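You operate a simulated robot arm through the tools that you are given. There is no shell and no other tool.

Carry out the task below with a simulated robot arm. There is one attempt and no reset: what you move stays moved.

Task
Power the rack down: blue flood off, breakers 1, 2 and 6 off, main switch last.
Fine: the flood goes off before breaker 6.

It is judged by the outcome, as a careful person would: the job done as asked, and still so three seconds after it is handed in. It fails if anything else is knocked over, pushed out of place, dropped, spilled or broken.

Robot
A 6-joint arm with a three-finger gripper, fixed in place. Base frame: the origin is at the foot of the arm, x ahead of it, y to its left, z up. Readings come in mm, degrees, newtons and seconds.
Its first joint turns from -166.0 to 166.0 degrees. Payload 4.89 kg.
Tool frame: the origin (TCP) lies between the finger pads and is the grasp point; the fingertips stand 30 mm ahead of it; z points along the fingers, y is the line along which they close. The gripper opens to 164 mm. The gripper's body begins 125 mm behind the TCP.
Orientation is that of the tool frame in the base frame, as a unit quaternion [x, y, z, w]. With the fingers straight down and closing along the base's y, the tool's x points along the base's -x, its y along +y and its z along -z.

Tools
- The arm moves only by the tool move_arm. Its argument "commands" is a list that holds one entry, the list of rows, each a list of 7 numbers: the opening in per cent of the stroke, from 0 (shut) to 100 (fully open), then the shift along the tool's x, y, z in units of 50 mm (1.0 is 50 mm), then the turn, a rotation vector about the tool's x, y, z in units of 6 degrees (1.0 is 6 degrees). In form: [[[gripper, dx, dy, dz, wx, wy, wz], ...]]. A call has 1 to 20 rows; each row shifts and turns the commanded pose from where the row before left it, along the tool's axes as they then stand. A call with a number of a shift or a turn outside -1 to 1 is refused whole. Rows are played at 5 a second. More than 50 mm and 8.6 degrees between two rows, or a gripper value outside its range, and nothing of the call is played. Where a pose cannot be reached the arm comes as near as it can. A force on the tool above 40 N (or 10 N above the force at the start of the call, whichever is more), or a blocked arm, ends the call early, and 0.2 s more pass. Each finger travels about 108 mm/s and halts on what it meets, pressing with about 20 N; the grip force reading is that of the motor and also rises with nothing between the fingers. The clock runs only during rows and for 0.2 s after the last one: add rows that do not move to give the fingers time. The reply holds the time, the measured pose of the TCP, the force on the tool along the base axes, the opening and the grip force, in the units named above and with some noise, with the torque about the TCP (base axes, N m) and any sound that the robot's microphone picked up.
- Cameras (640 x 400 px; columns grow to the right, rows downward): "scene" is fixed at [53.3, -661.6, 1637.4]; the picture's right is [0.72, -0.70, 0.00], its down [-0.24, -0.25, -0.94] and it looks along [0.65, 0.67, -0.35] (base axes); focal length 352 px, centre (320, 200). "wrist" rides on the gripper at [76, -2, -152] in the tool frame; the picture's right is [0.02, 1.00, 0.00], its down [-0.88, 0.02, -0.47] and it looks along [-0.47, 0.01, 0.88] (tool axes); focal length 247 px, centre (320, 200). There is no depth. A picture from a camera that has moved, and an enlarged one, comes with that camera's place and axes in the base frame and with its lens. The place of the scene camera against the robot may be out by one fixed shift of up to 18 mm in any direction.
- camera(camera): a new picture of that camera. No time passes.
- raise_lower(by): slides the trunk up (or, below 0, down) by that many mm; the arm rides with it, the base frame stays. It gives what a move gives, with no picture.
- enlarge(camera, box): a new picture of the part [left, top, right, bottom] of that camera's present view, enlarged. No time passes.
- close_job(): hands the job in; it is judged then, once.

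Nothing tells you positions but the pictures and the camera data. Unless the task says otherwise, let go and move clear before handing in.

The tools are called after "Call:" as a command line: name --argument value ..., lists and objects as JSON in quotes. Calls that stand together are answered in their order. move_arm: Moves the arm, as the interface text tells. Its arguments: {"type":"object","properties":{"commands":{"type":"array","items":{"type":"array","items":{"type":"array","items":{"type":"number"}}}}},"required":["commands"]} The other tools are called the same way: raise_lower (by) slides the trunk up or down; camera (camera) takes a picture; enlarge (camera, box) takes an enlarged picture of a part of a camera's view; close_job () hands the job in.

At the start:

```text
time: 0.0
position: [433.1, 292.4, 1444.7]
orientation: [0.0, 1.0, 0.0, 0.001]
force: [0.4, -0.2, -1.5]
moment: [0.01, -0.02, 0.03]
opening: 164.0
finger_force: 0.0
trunk travel left (down, up): [-175.0, 215.0]
```

scene: 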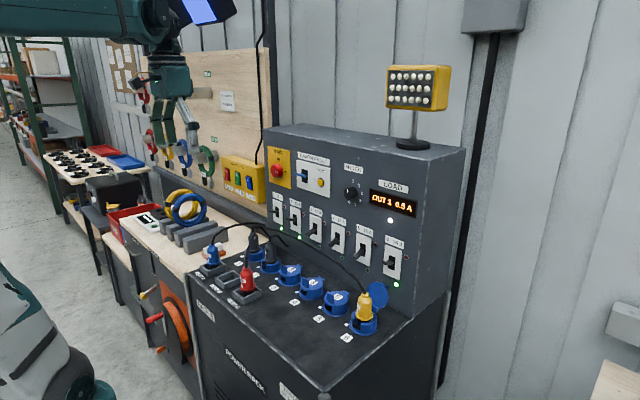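
wrist: 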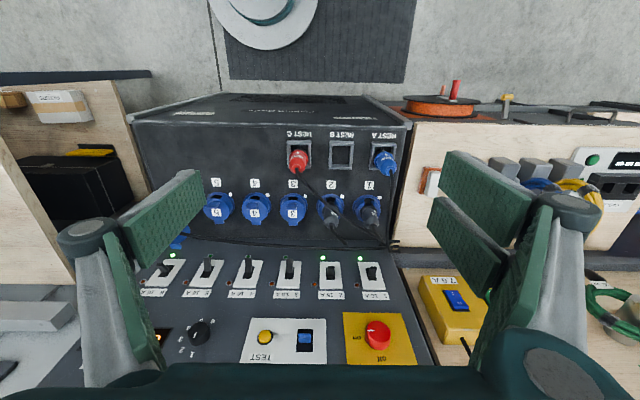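

The rack has a sloped or vertical panel with six breakers, a main rotary switch on a yellow plate, an RCD test panel and a flood lamp on top. I'll look closer before moving anything.

Call:
enlarge --camera "scene" --box '[255, 120, 455, 245]'

Call:
enlarge --camera "scene" --box '[190, 200, 420, 344]'

Call:
enlarge --camera "wrist" --box '[130, 240, 450, 400]'

Call:
enlarge --camera "wrist" --box '[130, 90, 450, 260]'

Call:
enlarge --camera "scene" --box '[100, 40, 300, 240]'

Call:
enlarge --camera "scene" --box '[370, 50, 470, 160]'

```text
3.20 times, centred on (355, 182) of scene
camera zoom: at [53.3, -661.6, 1637.4], right [0.72, -0.7, 0.0], down [-0.24, -0.25, -0.94], along [0.65, 0.67, -0.35], focal length 1128 px, centre (208, 256)
```

zoom: 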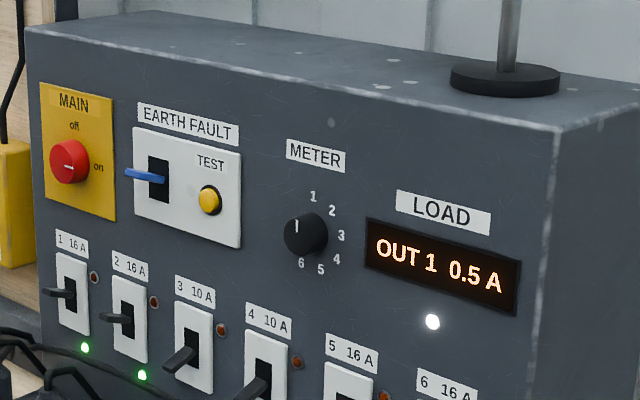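

```text
2.78 times, centred on (305, 272) of scene
camera zoom: at [53.3, -661.6, 1637.4], right [0.72, -0.7, 0.0], down [-0.24, -0.25, -0.94], along [0.65, 0.67, -0.35], focal length 979 px, centre (362, 0)
```

zoom: 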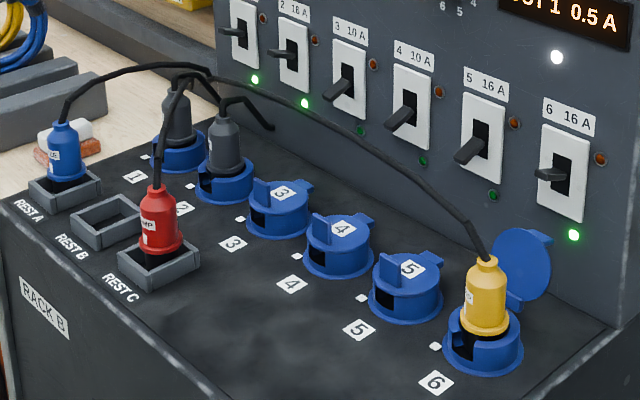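

```text
2.00 times, centred on (290, 320) of wrist
camera zoom: at [356.2, 290.3, 1595.8], right [-0.02, 1.0, 0.0], down [0.88, 0.02, 0.47], along [0.47, 0.01, -0.88], focal length 494 px, centre (380, -40)
```

zoom: 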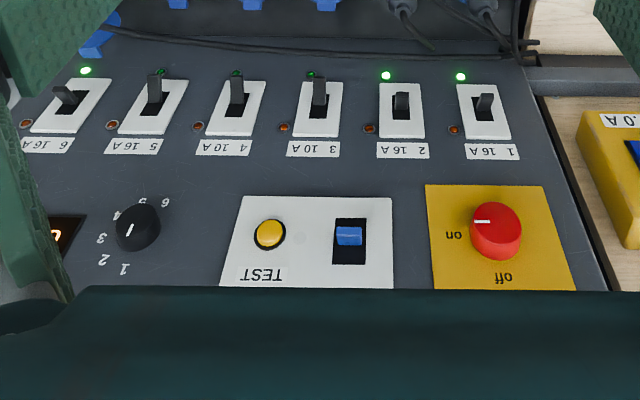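

```text
2.00 times, centred on (290, 175) of wrist
camera zoom: at [356.2, 290.3, 1595.8], right [-0.02, 1.0, 0.0], down [0.88, 0.02, 0.47], along [0.47, 0.01, -0.88], focal length 494 px, centre (380, 250)
```

zoom: 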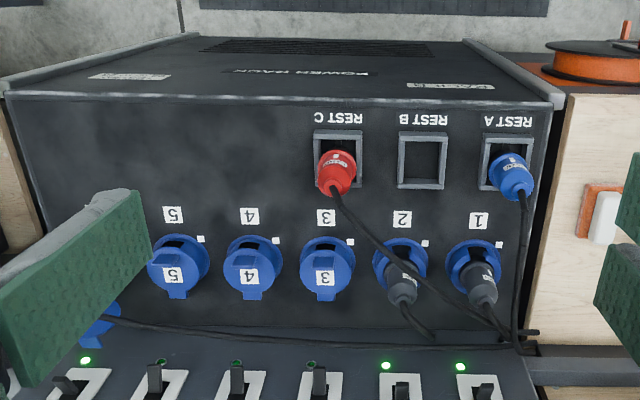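

```text
2.00 times, centred on (200, 140) of scene
camera zoom: at [53.3, -661.6, 1637.4], right [0.72, -0.7, 0.0], down [-0.24, -0.25, -0.94], along [0.65, 0.67, -0.35], focal length 705 px, centre (560, 320)
```

zoom: 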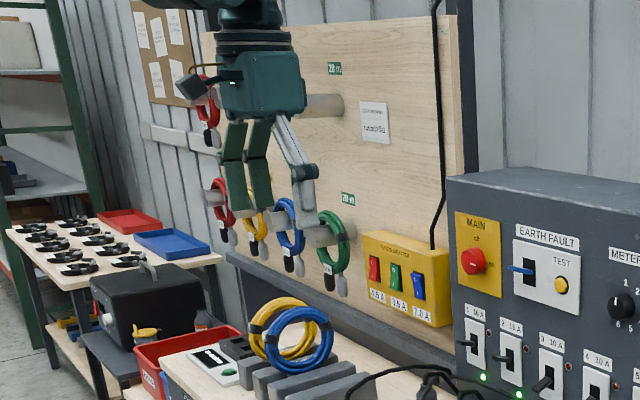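

```text
3.64 times, centred on (420, 105) of scene
camera zoom: at [53.3, -661.6, 1637.4], right [0.72, -0.7, 0.0], down [-0.24, -0.25, -0.94], along [0.65, 0.67, -0.35], focal length 1282 px, centre (-44, 546)
```

zoom: 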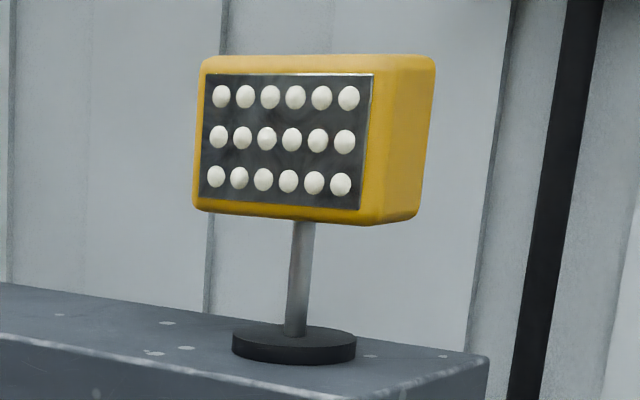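

Call:
enlarge --camera "scene" --box '[215, 145, 275, 205]'

Call:
enlarge --camera "wrist" --box '[400, 250, 520, 360]'

Call:
enlarge --camera "scene" --box '[260, 135, 340, 185]'

Call:
enlarge --camera "scene" --box '[265, 185, 415, 285]'

Call:
enlarge --camera "scene" --box '[200, 230, 300, 300]'

```text
6.67 times, centred on (245, 175) of scene
camera zoom: at [53.3, -661.6, 1637.4], right [0.72, -0.7, 0.0], down [-0.24, -0.25, -0.94], along [0.65, 0.67, -0.35], focal length 2350 px, centre (820, 367)
```

zoom: 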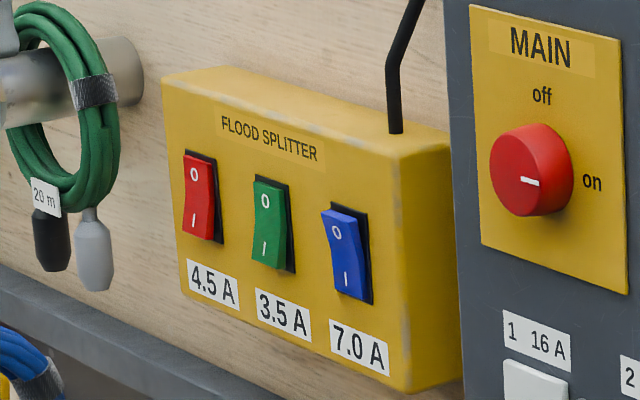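

```text
3.64 times, centred on (460, 305) of wrist
camera zoom: at [356.2, 290.3, 1595.8], right [-0.02, 1.0, 0.0], down [0.88, 0.02, 0.47], along [0.47, 0.01, -0.88], focal length 898 px, centre (-189, -182)
```

zoom: 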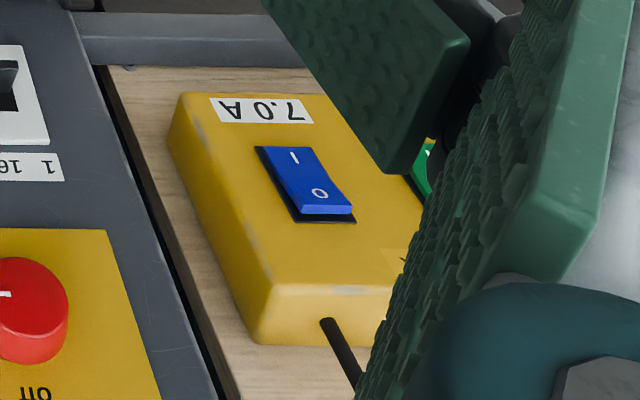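

```text
8.00 times, centred on (300, 160) of scene
camera zoom: at [53.3, -661.6, 1637.4], right [0.72, -0.7, 0.0], down [-0.24, -0.25, -0.94], along [0.65, 0.67, -0.35], focal length 2820 px, centre (480, 520)
```

zoom: 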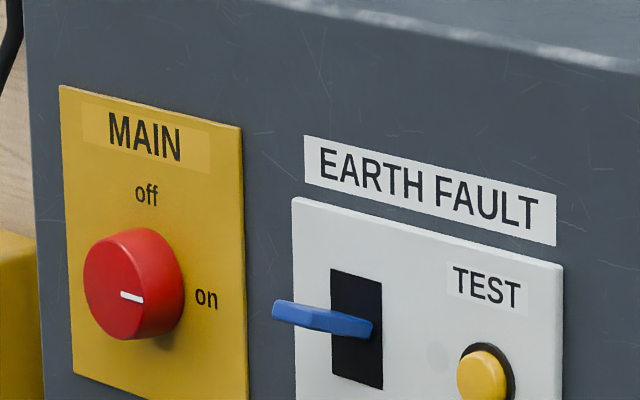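

```text
4.00 times, centred on (340, 235) of scene
camera zoom: at [53.3, -661.6, 1637.4], right [0.72, -0.7, 0.0], down [-0.24, -0.25, -0.94], along [0.65, 0.67, -0.35], focal length 1410 px, centre (240, 60)
```

zoom: 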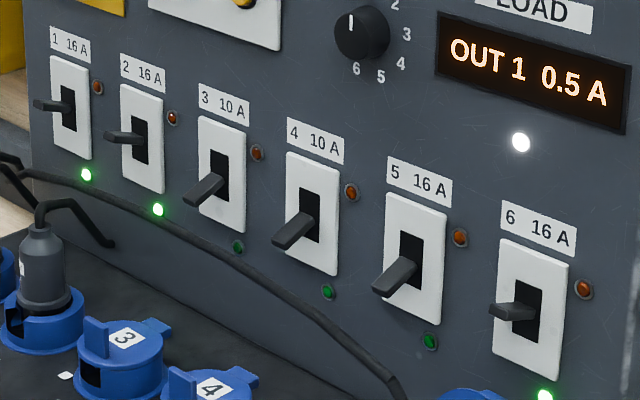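

```text
5.71 times, centred on (250, 265) of scene
camera zoom: at [53.3, -661.6, 1637.4], right [0.72, -0.7, 0.0], down [-0.24, -0.25, -0.94], along [0.65, 0.67, -0.35], focal length 2014 px, centre (720, -171)
```

zoom: 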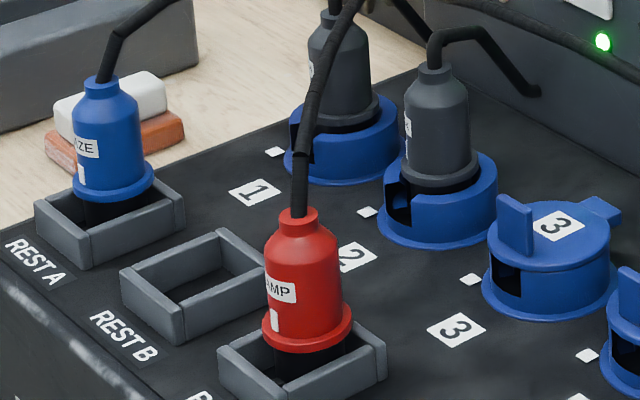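

The targets look clear. The flood splitter's blue rocker has its I end pressed in, so it is on. Breakers 1, 2 and 6 are up with their LEDs lit, and the main knob points to "on". I'll move forward with the gripper shut and tilt the tool towards the panel for a closer look.

Call:
move_arm --commands '[[[0, -1, 0, 0, 0, 0, 0], [0, -1, 0, 0, 0, 0, 0], [0, -1, 0, 0, 0, 0, 0], [0, -1, 0, 0, 0, 0, 0], [0, 0, 0, 0, 0, -1, 0], [0, 0, 0, 0, 0, -1, 0], [0, 0, 0, 0, 0, -1, 0], [0, 0, 0, 0, 0, -1, 0], [0, 0, 0, 0, 0, -1, 0], [0, 0, 0, 0, 0, -1, 0], [0, 0, 0, 0, 0, -1, 0], [0, 0, 0, 0, 0, 0, 0]]]'

Call:
camera --camera "wrist"

Call:
camera --camera "scene"

```text
time: 2.6
position: [632.8, 292.2, 1444.4]
orientation: [0.0, 0.933, 0.0, 0.359]
force: [-0.5, -0.1, 0.5]
moment: [0.01, -0.06, 0.02]
opening: 0.0
finger_force: 20.2
trunk travel left (down, up): [-175.0, 215.0]
```

```text
taken
camera wrist: at [473.7, 290.2, 1506.1], right [-0.02, 1.0, -0.01], down [0.34, 0.02, 0.94], along [0.94, 0.01, -0.34], focal length 247 px, centre (320, 200)
```

wrist: 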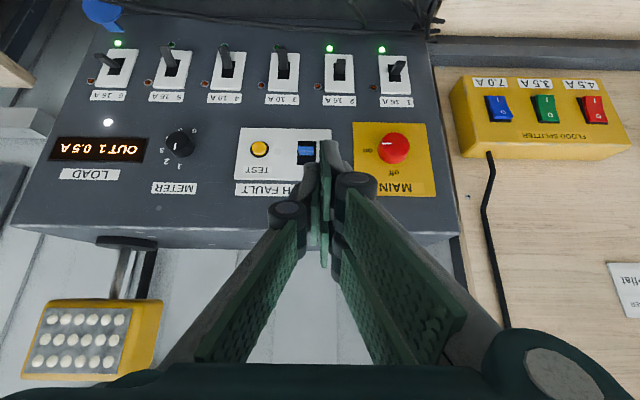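

```text
taken
```

scene: 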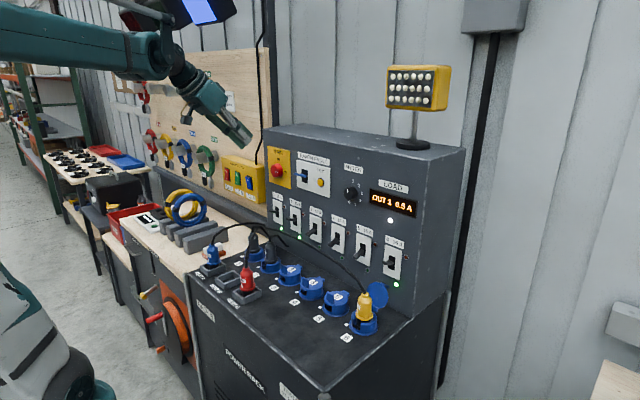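

The view agrees: the panel faces me, with the flood splitter to its left. I'll bring the tool level and move sideways in front of the splitter.

Call:
move_arm --commands '[[[0, 0, 1, 0, 0, -1, 0], [0, 0, 1, 0, 0, -1, 0], [0, 0, 1, 0, 0, -1, 0], [0, 0, 1, 0, 0, -1, 0], [0, 0, 1, 0, 0, -1, 0], [0, 0, 1, 0, 0, -1, 0], [0, 0, 1, 0, 0, -1, 0], [0, 0, 0, 0, 0, -1, 0], [0, 1, 0, 0, 0, 0, 0], [0, 1, 0, 0, 0, 0, 0], [0, 1, 0, 0, 0, 0, 0], [0, 0, 0, 0, 0, 0, 0]]]'

Call:
camera --camera "wrist"

Call:
camera --camera "scene"

```text
time: 5.2
position: [633.3, 642.9, 1291.8]
orientation: [0.0, 0.707, 0.0, 0.707]
force: [0.4, 0.2, -0.5]
moment: [-0.02, -0.04, -0.08]
opening: 0.0
finger_force: 19.8
trunk travel left (down, up): [-175.0, 215.0]
```

```text
taken
camera wrist: at [480.1, 641.0, 1215.2], right [0.0, 1.0, -0.02], down [-0.47, 0.02, 0.88], along [0.88, 0.01, 0.47], focal length 247 px, centre (320, 200)
```

wrist: 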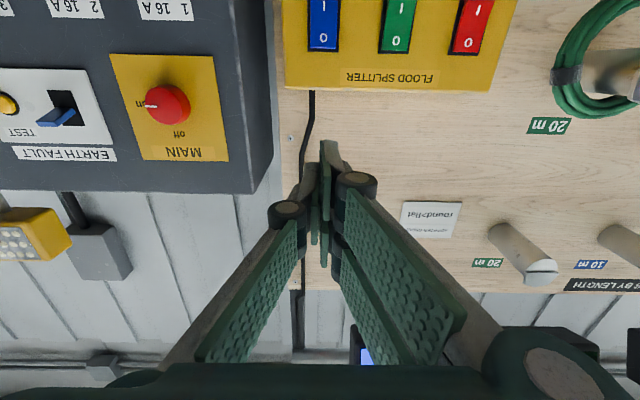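

```text
taken
```

scene: 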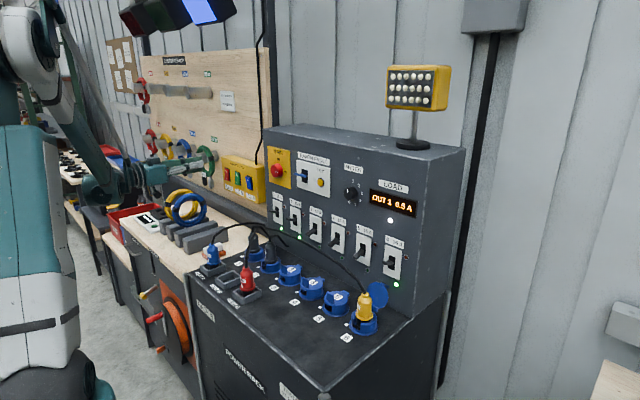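

Call:
enlarge --camera "wrist" --box '[270, 0, 530, 130]'

Call:
enlarge --camera "scene" --box '[90, 120, 290, 240]'

```text
2.46 times, centred on (400, 65) of wrist
camera zoom: at [480.1, 641.0, 1215.2], right [0.0, 1.0, -0.02], down [-0.47, 0.02, 0.88], along [0.88, 0.01, 0.47], focal length 608 px, centre (123, 532)
```

zoom: 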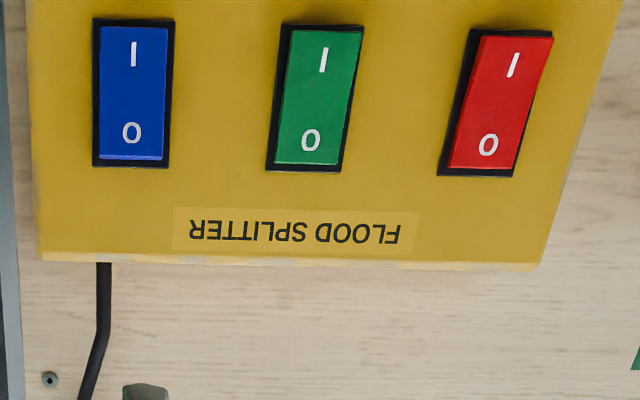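

```text
3.20 times, centred on (190, 180) of scene
camera zoom: at [53.3, -661.6, 1637.4], right [0.72, -0.7, 0.0], down [-0.24, -0.25, -0.94], along [0.65, 0.67, -0.35], focal length 1128 px, centre (736, 264)
```

zoom: 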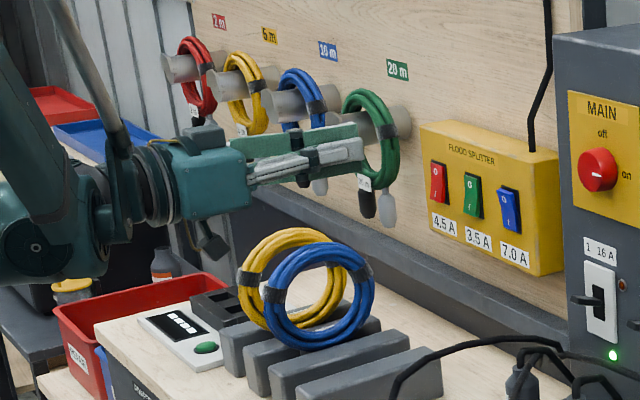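

The blue rocker's O end, at the top, is near (862, 644, 1182). A tilted tool keeps the wrist above the standing coils on the bench, so I'll pitch down about 48° and look again.

Call:
move_arm --commands '[[[0, 0, 0, 0, 0, 1, 0], [0, 0, 0, 0, 0, 1, 0], [0, 0, 0, 0, 0, 1, 0], [0, 0, 0, 0, 0, 1, 0], [0, 0, 0, 0, 0, 1, 0], [0, 0, 0, 0, 0, 1, 0], [0, 0, 0, 0, 0, 1, 0], [0, 0, 0, 0, 0, 1, 0], [0, 0, 0, 0, 0, 0, 0]]]'

Call:
camera --camera "wrist"

Call:
camera --camera "scene"

Call:
enlarge --camera "wrist" --box '[240, 60, 400, 160]'

```text
time: 7.2
position: [632.0, 642.2, 1293.6]
orientation: [0.0, 0.934, 0.0, 0.358]
force: [-0.2, -0.2, -0.3]
moment: [-0.01, 0.01, -0.04]
opening: 0.1
finger_force: 19.9
trunk travel left (down, up): [-175.0, 215.0]
```

```text
taken
camera wrist: at [473.6, 640.6, 1355.7], right [-0.02, 1.0, -0.01], down [0.34, 0.02, 0.94], along [0.94, 0.01, -0.34], focal length 247 px, centre (320, 200)
```

wrist: 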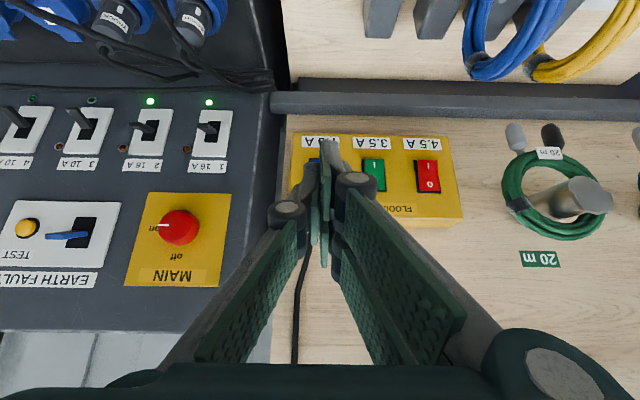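

```text
taken
```

scene: 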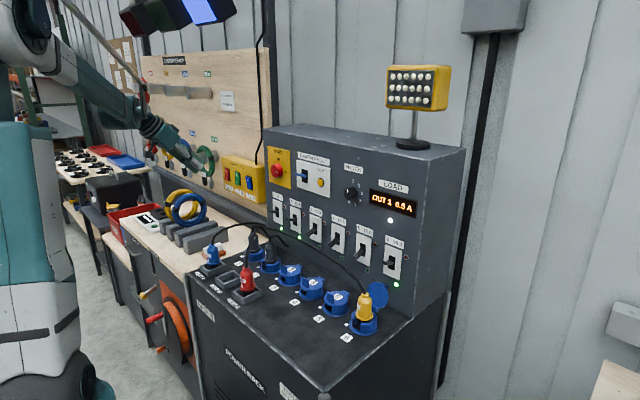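

```text
4.00 times, centred on (320, 110) of wrist
camera zoom: at [473.6, 640.6, 1355.7], right [-0.02, 1.0, -0.01], down [0.34, 0.02, 0.94], along [0.94, 0.01, -0.34], focal length 988 px, centre (320, 560)
```

zoom: 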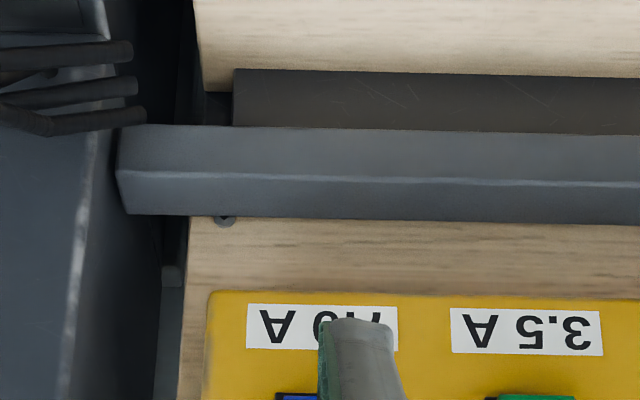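

The blue rocker sits near (862, 644), with its O end at about z = 1182. I'll bring the fingertip to about 25 mm in front of the O end.

Call:
move_arm --commands '[[[0, -0.33, 0.01, 0.949, 0, 0, 0], [0, -0.33, 0.01, 0.949, 0, 0, 0], [0, -0.33, 0.01, 0.949, 0, 0, 0], [0, -0.33, 0.01, 0.949, 0, 0, 0], [0, 0, 0, 0, 0, 0, 0], [0, 0, 0, 0, 0, 0, 0]]]'

Call:
enlarge --camera "wrist" --box '[240, 100, 400, 200]'

Call:
enlarge --camera "scene" --box '[180, 120, 290, 210]'

```text
refused: row 1 steps farther than a row can; nothing moved
```

```text
4.00 times, centred on (320, 150) of wrist
camera zoom: at [473.6, 640.6, 1355.7], right [-0.02, 1.0, -0.01], down [0.34, 0.02, 0.94], along [0.94, 0.01, -0.34], focal length 988 px, centre (320, 400)
```

zoom: 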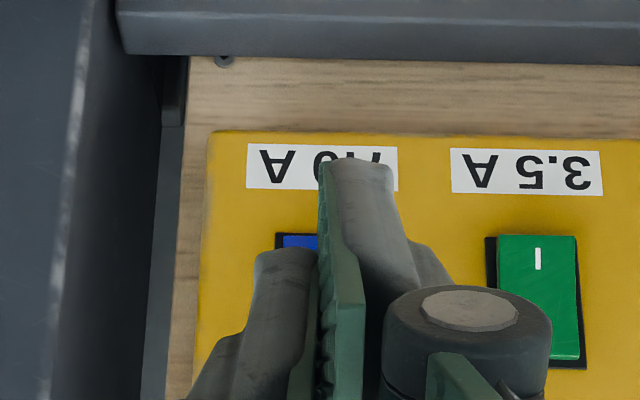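

```text
4.44 times, centred on (235, 165) of scene
camera zoom: at [53.3, -661.6, 1637.4], right [0.72, -0.7, 0.0], down [-0.24, -0.25, -0.94], along [0.65, 0.67, -0.35], focal length 1566 px, centre (698, 356)
```

zoom: 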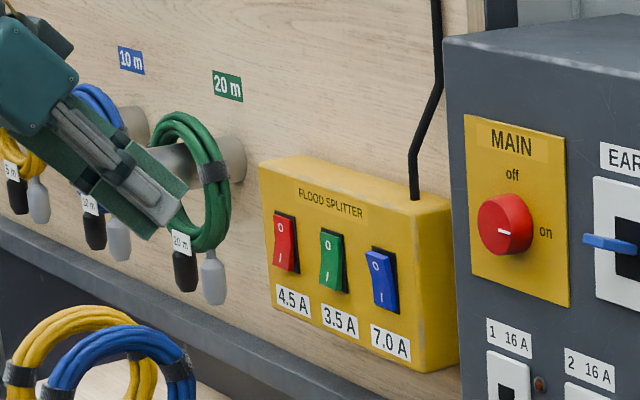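

Call:
move_arm --commands '[[[0, -0.264, 0.008, 0.759, 0, 0, 0], [0, -0.264, 0.008, 0.759, 0, 0, 0], [0, -0.264, 0.008, 0.759, 0, 0, 0], [0, -0.264, 0.008, 0.759, 0, 0, 0], [0, -0.264, 0.008, 0.759, 0, 0, 0], [0, 0, 0, 0, 0, 0, 0], [0, 0, 0, 0, 0, 0, 0]]]'

Call:
enlarge --camera "wrist" --box '[240, 100, 400, 200]'

Call:
enlarge --camera "scene" --box '[180, 120, 290, 210]'

```text
time: 8.8
position: [810.0, 643.0, 1195.3]
orientation: [0.0, 0.934, 0.0, 0.358]
force: [1.0, 1.1, -0.8]
moment: [-0.04, 0.06, -0.02]
opening: 0.1
finger_force: 20.0
trunk travel left (down, up): [-175.0, 215.0]
```

```text
4.00 times, centred on (320, 150) of wrist
camera zoom: at [650.9, 641.1, 1258.0], right [-0.02, 1.0, -0.01], down [0.34, 0.02, 0.94], along [0.94, 0.01, -0.34], focal length 988 px, centre (320, 400)
```

zoom: 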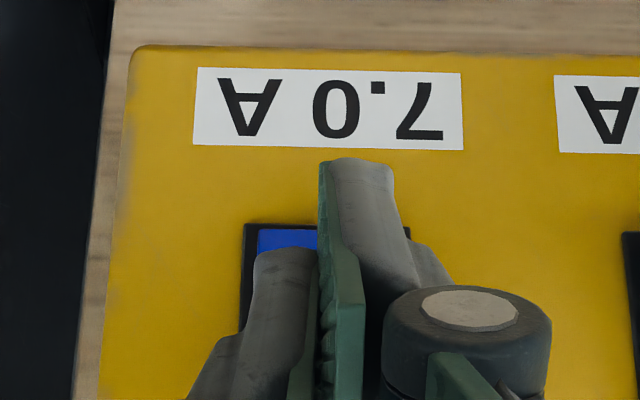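

```text
4.44 times, centred on (235, 165) of scene
camera zoom: at [53.3, -661.6, 1637.4], right [0.72, -0.7, 0.0], down [-0.24, -0.25, -0.94], along [0.65, 0.67, -0.35], focal length 1566 px, centre (698, 356)
```

zoom: 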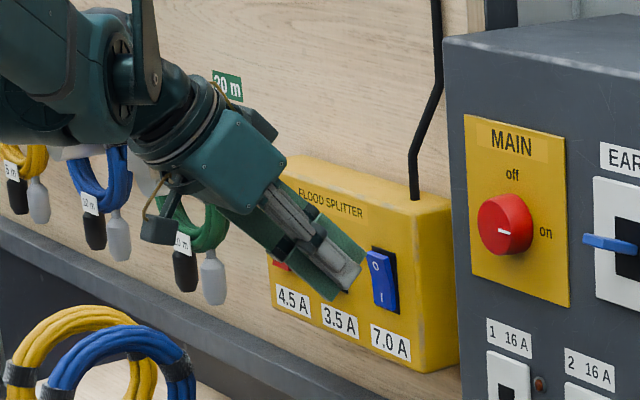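

The tip is lined up in front of the O end. I'll creep forward until it makes contact and presses.

Call:
move_arm --commands '[[[0, -0.0594, 0.04, 0.0535, 0, 0, 0], [0, -0.0594, 0, 0.0535, 0, 0, 0], [0, -0.0594, 0, 0.0535, 0, 0, 0], [0, -0.0594, 0, 0.0535, 0, 0, 0], [0, -0.0446, 0, 0.0401, 0, 0, 0], [0, -0.0446, 0, 0.0401, 0, 0, 0], [0, 0, 0, 0, 0, 0, 0]]]'

Call:
enlarge --camera "scene" --box '[215, 145, 275, 205]'

```text
time: 10.4
position: [829.8, 645.8, 1196.8]
orientation: [0.0, 0.933, 0.0, 0.359]
force: [-17.8, 3.0, 8.5]
moment: [0.07, -0.23, 0.16]
opening: 0.0
finger_force: 20.4
trunk travel left (down, up): [-175.0, 215.0]
```

```text
6.67 times, centred on (245, 175) of scene
camera zoom: at [53.3, -661.6, 1637.4], right [0.72, -0.7, 0.0], down [-0.24, -0.25, -0.94], along [0.65, 0.67, -0.35], focal length 2350 px, centre (820, 367)
```

zoom: 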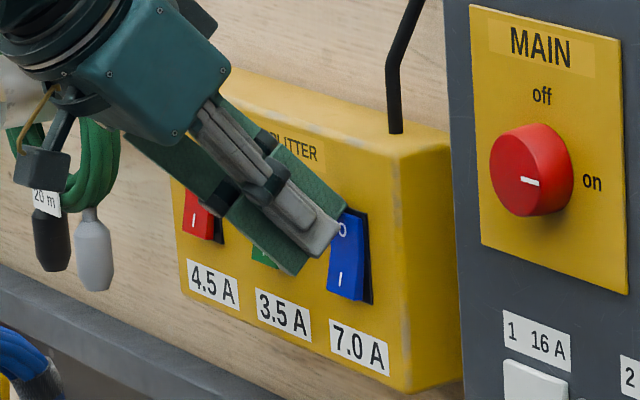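

Call:
move_arm --commands '[[[0, -0.03, 0, 0.027, 0, 0, 0], [0, -0.03, 0, 0.027, 0, 0, 0], [0, 0, 0, 0, 0, 0, 0]]]'

Call:
enlarge --camera "scene" --box '[215, 145, 275, 205]'

```text
time: 10.9
position: [830.2, 645.6, 1197.8]
orientation: [0.0, 0.934, 0.0, 0.358]
force: [-21.3, -4.9, 14.6]
moment: [-0.02, -0.47, -0.07]
opening: 0.0
finger_force: 20.0
trunk travel left (down, up): [-175.0, 215.0]
stopped in row 2: the force on the tool passed its limit at 44 N (the readings are from after the stop); the commanded pose is now the measured one
```

```text
6.67 times, centred on (245, 175) of scene
camera zoom: at [53.3, -661.6, 1637.4], right [0.72, -0.7, 0.0], down [-0.24, -0.25, -0.94], along [0.65, 0.67, -0.35], focal length 2350 px, centre (820, 367)
```

zoom: 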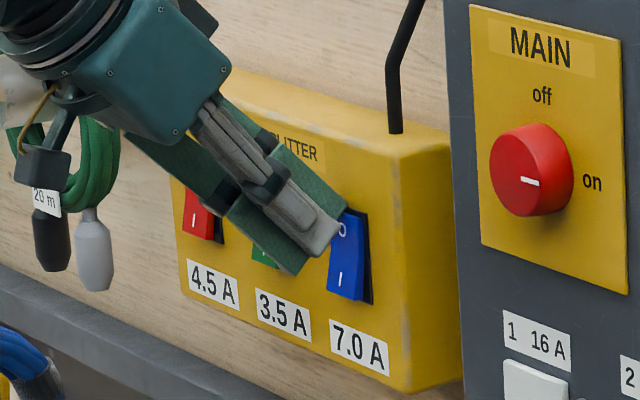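

The rocker has reached its stop. I'll back away and check which way it now sits.

Call:
move_arm --commands '[[[0, 0.3, 0, -0.4, 0, 0, 0], [0, 0.2, 0, -0.8, 0, 0, 0], [0, 0.2, 0, -0.8, 0, 0, 0], [0, 0, 0, -0.8, 0, 0, 0], [0, 0, 0, -0.8, 0, 0, 0], [0, 0, 0, 0, 0, 0, 0]]]'

Call:
enlarge --camera "scene" --box '[215, 145, 275, 205]'

Call:
enlarge --camera "scene" --box '[140, 0, 480, 210]'

Call:
camera --camera "wrist"

```text
time: 12.3
position: [688.0, 646.1, 1307.2]
orientation: [0.0, 0.934, 0.0, 0.358]
force: [0.1, 0.0, 0.4]
moment: [0.04, 0.03, 0.05]
opening: 0.0
finger_force: 19.9
trunk travel left (down, up): [-175.0, 215.0]
```

```text
6.67 times, centred on (245, 175) of scene
camera zoom: at [53.3, -661.6, 1637.4], right [0.72, -0.7, 0.0], down [-0.24, -0.25, -0.94], along [0.65, 0.67, -0.35], focal length 2350 px, centre (820, 367)
```

zoom: 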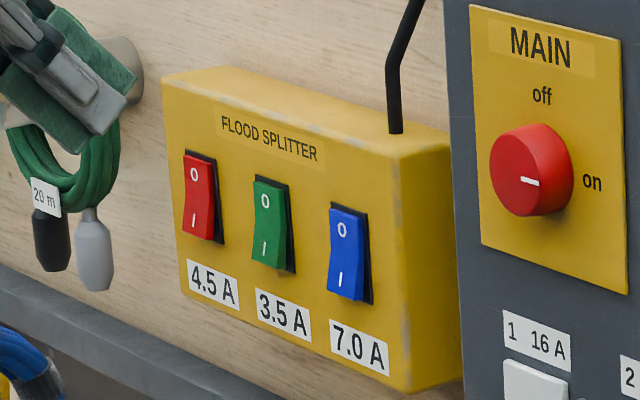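

```text
1.88 times, centred on (310, 105) of scene
camera zoom: at [53.3, -661.6, 1637.4], right [0.72, -0.7, 0.0], down [-0.24, -0.25, -0.94], along [0.65, 0.67, -0.35], focal length 664 px, centre (339, 379)
```

zoom: 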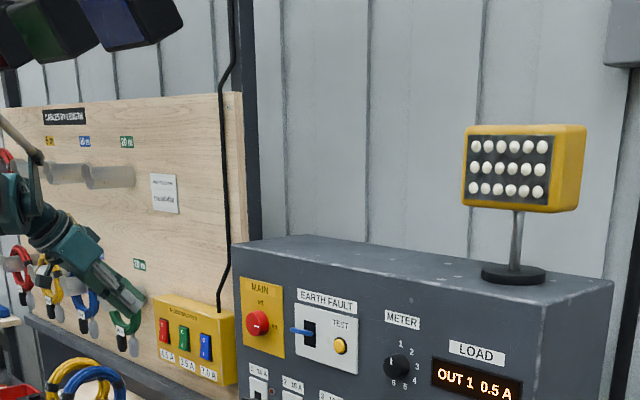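

```text
taken
camera wrist: at [529.8, 644.3, 1368.3], right [-0.02, 1.0, -0.01], down [0.34, 0.02, 0.94], along [0.94, 0.01, -0.34], focal length 247 px, centre (320, 200)
```

wrist: 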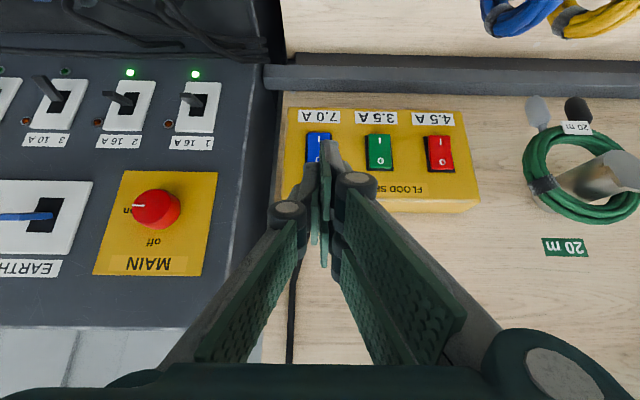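

The flood is off: the blue rocker now sits like the red and green ones, and the lamp overhead, lit blue before, is dark. Next I'll move across to breakers 1 and 2.

Call:
move_arm --commands '[[[0, 0, -1, 0, 0, 0, 0], [0, 0, -1, 0, 0, 0, 0], [0, 0, -1, 0, 0, 0, 0], [0, 0, -1, 0, 0, 0, 0], [0, 0, 0, 0, 0, 0, 0]]]'

Call:
camera --camera "wrist"

Call:
enlarge --camera "wrist" --box '[240, 20, 440, 145]'

```text
time: 13.5
position: [686.1, 443.8, 1306.6]
orientation: [0.0, 0.934, 0.0, 0.357]
force: [-0.3, -0.6, 0.3]
moment: [0.08, -0.04, 0.11]
opening: 0.0
finger_force: 19.7
trunk travel left (down, up): [-175.0, 215.0]
```

```text
taken
camera wrist: at [527.8, 441.8, 1369.2], right [-0.02, 1.0, -0.01], down [0.34, 0.02, 0.94], along [0.94, 0.01, -0.34], focal length 247 px, centre (320, 200)
```

wrist: 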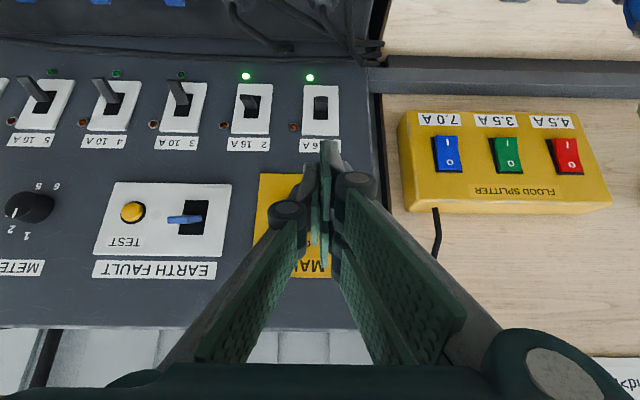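

```text
3.20 times, centred on (340, 82) of wrist
camera zoom: at [527.8, 441.8, 1369.2], right [-0.02, 1.0, -0.01], down [0.34, 0.02, 0.94], along [0.94, 0.01, -0.34], focal length 790 px, centre (256, 576)
```

zoom: 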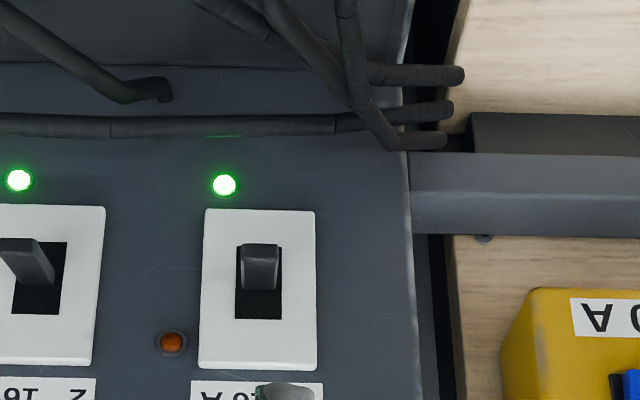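

Breaker 1's lever tip is near (831, 445, 1100), standing about 33 mm off its plate. I'll bring the tip in just above it.

Call:
move_arm --commands '[[[0, -0.018, 0.005, 0.826, 0, 0, 0], [0, -0.018, 0.005, 0.826, 0, 0, 0], [0, -0.018, 0.005, 0.826, 0, 0, 0], [0, -0.018, 0.005, 0.826, 0, 0, 0], [0, -0.018, 0.005, 0.826, 0, 0, 0], [0, 0, 0, 0, 0, 0, 0], [0, 0, 0, 0, 0, 0, 0]]]'

Call:
camera --camera "wrist"

Call:
enlarge --camera "wrist" --box '[220, 80, 420, 205]'

Call:
enlarge --camera "scene" --box '[230, 150, 350, 250]'

```text
time: 15.1
position: [828.3, 446.2, 1151.9]
orientation: [0.0, 0.934, 0.0, 0.357]
force: [0.5, 0.8, -0.1]
moment: [-0.02, 0.03, -0.03]
opening: 0.0
finger_force: 20.3
trunk travel left (down, up): [-175.0, 215.0]
```

```text
taken
camera wrist: at [668.9, 444.1, 1215.7], right [-0.02, 1.0, -0.01], down [0.34, 0.02, 0.94], along [0.94, 0.01, -0.34], focal length 247 px, centre (320, 200)
```

wrist: 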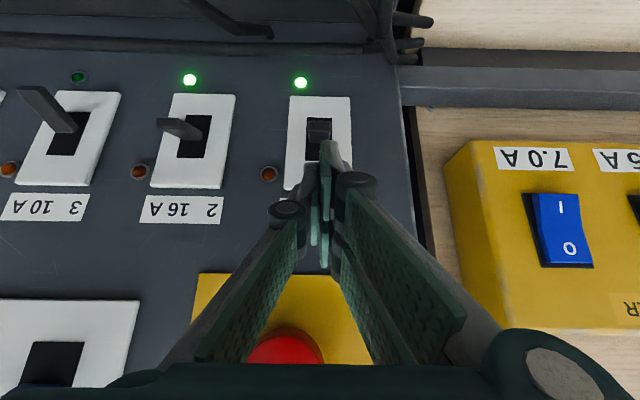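

```text
3.20 times, centred on (320, 142) of wrist
camera zoom: at [668.9, 444.1, 1215.7], right [-0.02, 1.0, -0.01], down [0.34, 0.02, 0.94], along [0.94, 0.01, -0.34], focal length 790 px, centre (320, 384)
```

zoom: 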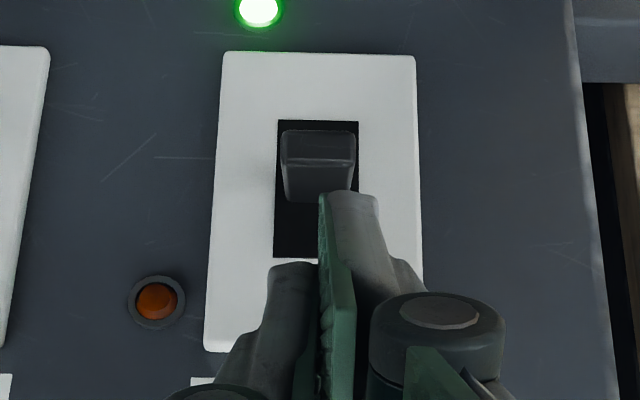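

```text
4.00 times, centred on (290, 200) of scene
camera zoom: at [53.3, -661.6, 1637.4], right [0.72, -0.7, 0.0], down [-0.24, -0.25, -0.94], along [0.65, 0.67, -0.35], focal length 1410 px, centre (440, 200)
```

zoom: 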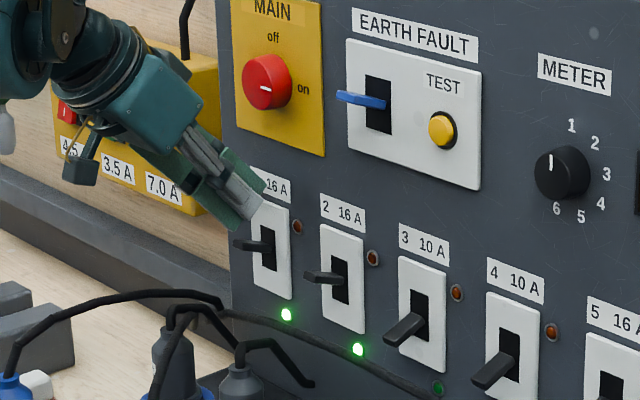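

I'm above lever 1. I'll push it down in small steps with the tip a few mm clear of the plate.

Call:
move_arm --commands '[[[0, 0.045, 0, -0.04, 0, 0, 0], [0, 0.067, 0, 0.0743, 0, 0, 0], [0, 0.067, 0, 0.0743, 0, 0, 0], [0, 0.067, 0, 0.0743, 0, 0, 0], [0, 0.067, 0, 0.0743, 0, 0, 0], [0, 0.0535, 0, 0.0594, 0, 0, 0], [0, 0.0535, 0, 0.0594, 0, 0, 0], [0, 0.0535, 0, 0.0594, 0, 0, 0], [0, 0.0535, 0, 0.0594, 0, 0, 0], [0, 0.0535, 0, 0.0594, 0, 0, 0], [0, 0, 0, 0, 0, 0, 0]]]'

Call:
enlarge --camera "wrist" --box '[220, 80, 420, 205]'

Call:
enlarge --camera "scene" --box '[230, 150, 350, 250]'

```text
time: 17.5
position: [825.3, 446.2, 1116.5]
orientation: [0.0, 0.934, 0.001, 0.357]
force: [0.3, -0.5, 0.5]
moment: [0.03, 0.0, 0.0]
opening: 0.0
finger_force: 19.8
trunk travel left (down, up): [-175.0, 215.0]
```

```text
3.20 times, centred on (320, 142) of wrist
camera zoom: at [665.8, 444.4, 1178.2], right [-0.02, 1.0, -0.01], down [0.34, 0.02, 0.94], along [0.94, 0.01, -0.34], focal length 790 px, centre (320, 384)
```

zoom: 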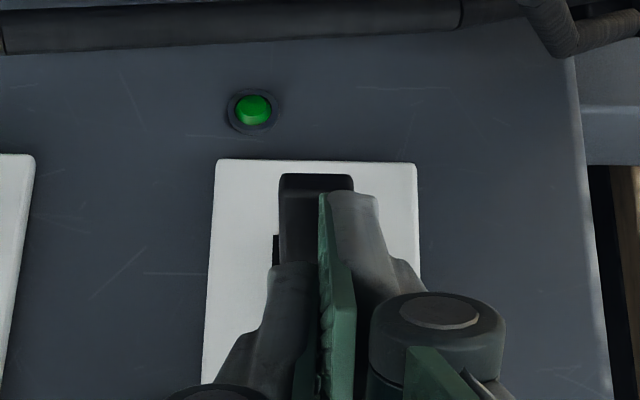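

```text
4.00 times, centred on (290, 200) of scene
camera zoom: at [53.3, -661.6, 1637.4], right [0.72, -0.7, 0.0], down [-0.24, -0.25, -0.94], along [0.65, 0.67, -0.35], focal length 1410 px, centre (440, 200)
```

zoom: 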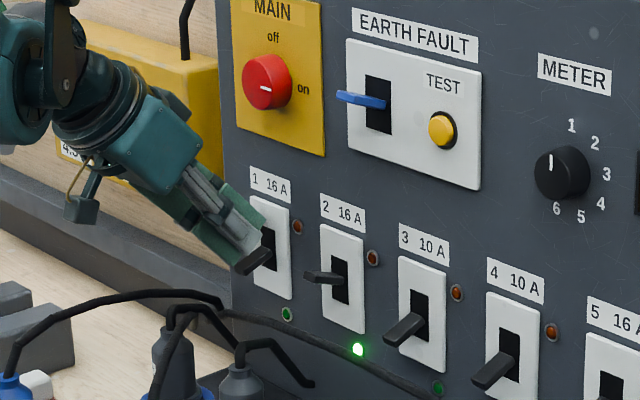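

Breaker 1 is off: its lever is down and its LED is dark. I'll lift clear and go to breaker 2, near y = 332.

Call:
move_arm --commands '[[[0, -0.484, 0, -0.776, 0, 0, 0], [0, 0, -0.76, 0, 0, 0, 0], [0, 0, -0.76, 0, 0, 0, 0], [0, 0, -0.76, 0, 0, 0, 0], [0, 0, 0, 0, 0, 0, 0], [0, 0, 0, 0, 0, 0, 0]]]'

Call:
enlarge --camera "wrist" --box '[220, 80, 420, 205]'

Call:
camera --camera "wrist"

Call:
enlarge --camera "scene" --box '[230, 150, 350, 250]'

```text
time: 18.9
position: [814.2, 331.6, 1159.8]
orientation: [-0.001, 0.934, 0.0, 0.358]
force: [-0.3, 0.3, -0.5]
moment: [0.08, 0.02, 0.06]
opening: 0.0
finger_force: 19.6
trunk travel left (down, up): [-175.0, 215.0]
```

```text
3.20 times, centred on (320, 142) of wrist
camera zoom: at [656.3, 329.8, 1222.8], right [-0.02, 1.0, -0.01], down [0.34, 0.02, 0.94], along [0.94, 0.01, -0.34], focal length 790 px, centre (320, 384)
```

zoom: 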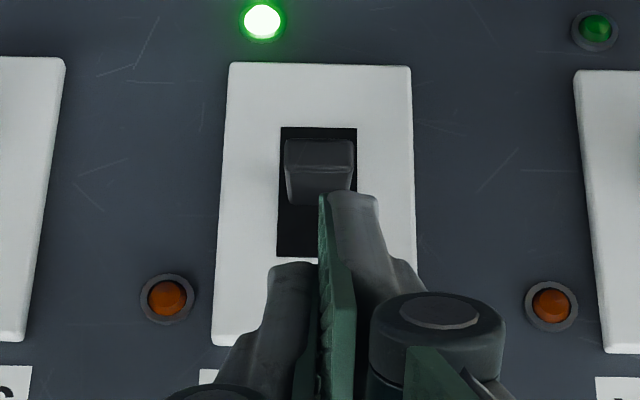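

```text
taken
camera wrist: at [656.3, 329.8, 1222.8], right [-0.02, 1.0, -0.01], down [0.34, 0.02, 0.94], along [0.94, 0.01, -0.34], focal length 247 px, centre (320, 200)
```

wrist: 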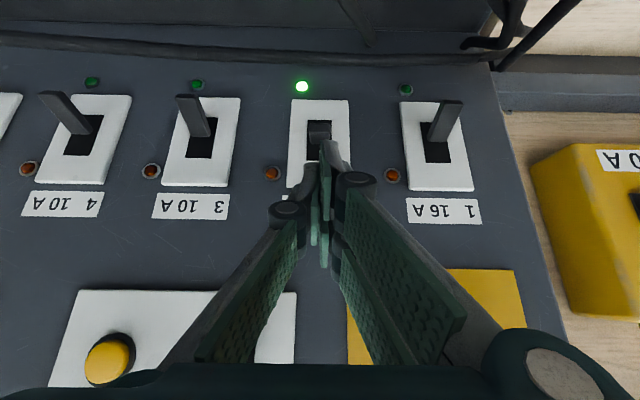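

```text
4.00 times, centred on (290, 200) of scene
camera zoom: at [53.3, -661.6, 1637.4], right [0.72, -0.7, 0.0], down [-0.24, -0.25, -0.94], along [0.65, 0.67, -0.35], focal length 1410 px, centre (440, 200)
```

zoom: 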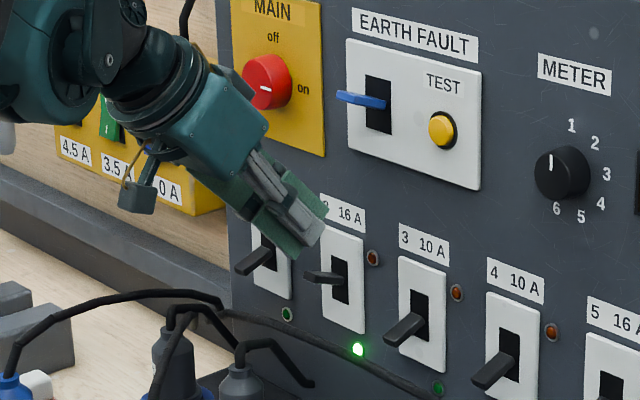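

Call:
move_arm --commands '[[[0, -0.097, 0, 0.221, 0, 0, 0], [0, 0.067, 0, 0.0743, 0, 0, 0], [0, 0.067, 0, 0.0743, 0, 0, 0], [0, 0.067, 0, 0.0743, 0, 0, 0], [0, 0.067, 0, 0.0743, 0, 0, 0], [0, 0.0535, 0, 0.0594, 0, 0, 0], [0, 0.0535, 0, 0.0594, 0, 0, 0], [0, 0.0535, 0, 0.0594, 0, 0, 0], [0, 0.0535, 0, 0.0594, 0, 0, 0], [0, 0.0535, 0, 0.0594, 0, 0, 0], [0, 0, 0, 0, 0, 0, 0]]]'

Call:
enlarge --camera "wrist" --box '[220, 80, 420, 205]'

Call:
enlarge --camera "scene" --box '[230, 150, 350, 250]'

```text
time: 21.3
position: [826.6, 333.2, 1115.5]
orientation: [0.0, 0.934, 0.0, 0.357]
force: [0.9, -0.1, -0.5]
moment: [0.03, 0.03, 0.02]
opening: 0.0
finger_force: 20.5
trunk travel left (down, up): [-175.0, 215.0]
```

```text
3.20 times, centred on (320, 142) of wrist
camera zoom: at [667.9, 330.6, 1178.1], right [-0.02, 1.0, -0.01], down [0.34, 0.02, 0.94], along [0.94, 0.01, -0.34], focal length 790 px, centre (320, 384)
```

zoom: 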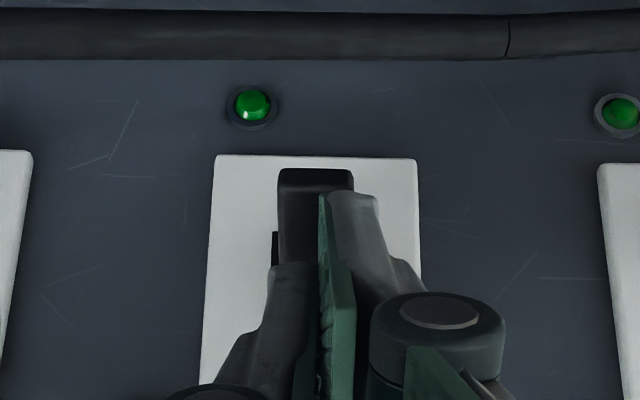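

```text
4.00 times, centred on (290, 200) of scene
camera zoom: at [53.3, -661.6, 1637.4], right [0.72, -0.7, 0.0], down [-0.24, -0.25, -0.94], along [0.65, 0.67, -0.35], focal length 1410 px, centre (440, 200)
```

zoom: 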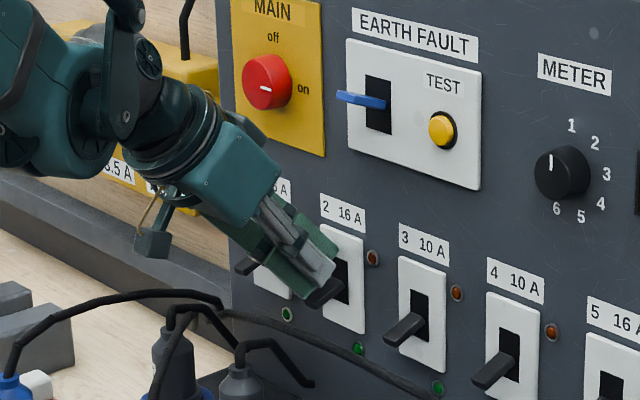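

Breaker 2 is off too. I'll retract and move along to breaker 6.

Call:
move_arm --commands '[[[0, -0.271, 0, -0.9, 0, 0, 0], [0, -0.271, 0, -0.9, 0, 0, 0], [0, 0, -0.91, 0, 0, 0, 0], [0, 0, -0.91, 0, 0, 0, 0], [0, 0, -0.91, 0, 0, 0, 0], [0, 0, -0.91, 0, 0, 0, 0], [0, 0, -0.91, 0, 0, 0, 0], [0, 0, -0.91, 0, 0, 0, 0], [0, 0, -0.91, 0, 0, 0, 0], [0, 0, -0.91, 0, 0, 0, 0], [0, 0, -0.91, 0, 0, 0, 0], [0, 0, -0.91, 0, 0, 0, 0], [0, 0, 0, 0, 0, 0, 0]]]'

Call:
camera --camera "wrist"

Call:
enlarge --camera "wrist" --box '[220, 60, 420, 185]'

Call:
camera --camera "scene"

```text
time: 24.1
position: [784.5, -122.0, 1200.7]
orientation: [0.0, 0.934, -0.001, 0.357]
force: [0.0, 0.8, 0.1]
moment: [0.0, 0.03, 0.01]
opening: 0.0
finger_force: 19.9
trunk travel left (down, up): [-175.0, 215.0]
```

```text
taken
camera wrist: at [627.9, -124.0, 1263.9], right [-0.02, 1.0, -0.01], down [0.34, 0.02, 0.94], along [0.94, 0.01, -0.34], focal length 247 px, centre (320, 200)
```

wrist: 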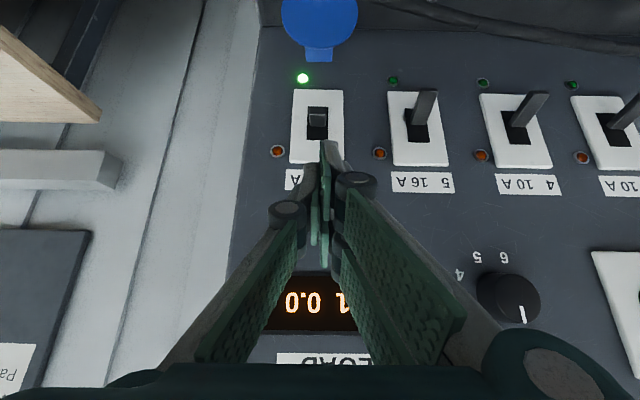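

```text
3.20 times, centred on (320, 122) of wrist
camera zoom: at [627.9, -124.0, 1263.9], right [-0.02, 1.0, -0.01], down [0.34, 0.02, 0.94], along [0.94, 0.01, -0.34], focal length 790 px, centre (320, 448)
```

zoom: 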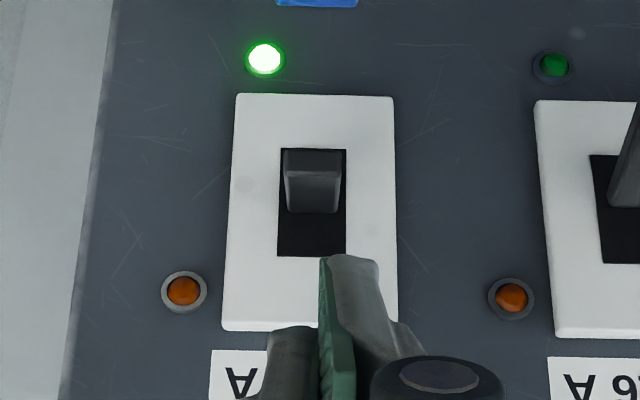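

```text
taken
```

scene: 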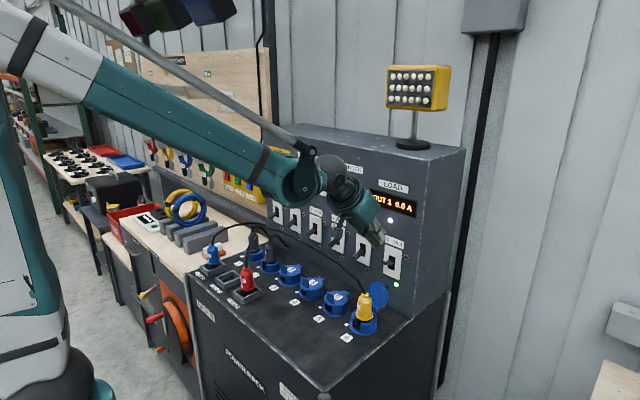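

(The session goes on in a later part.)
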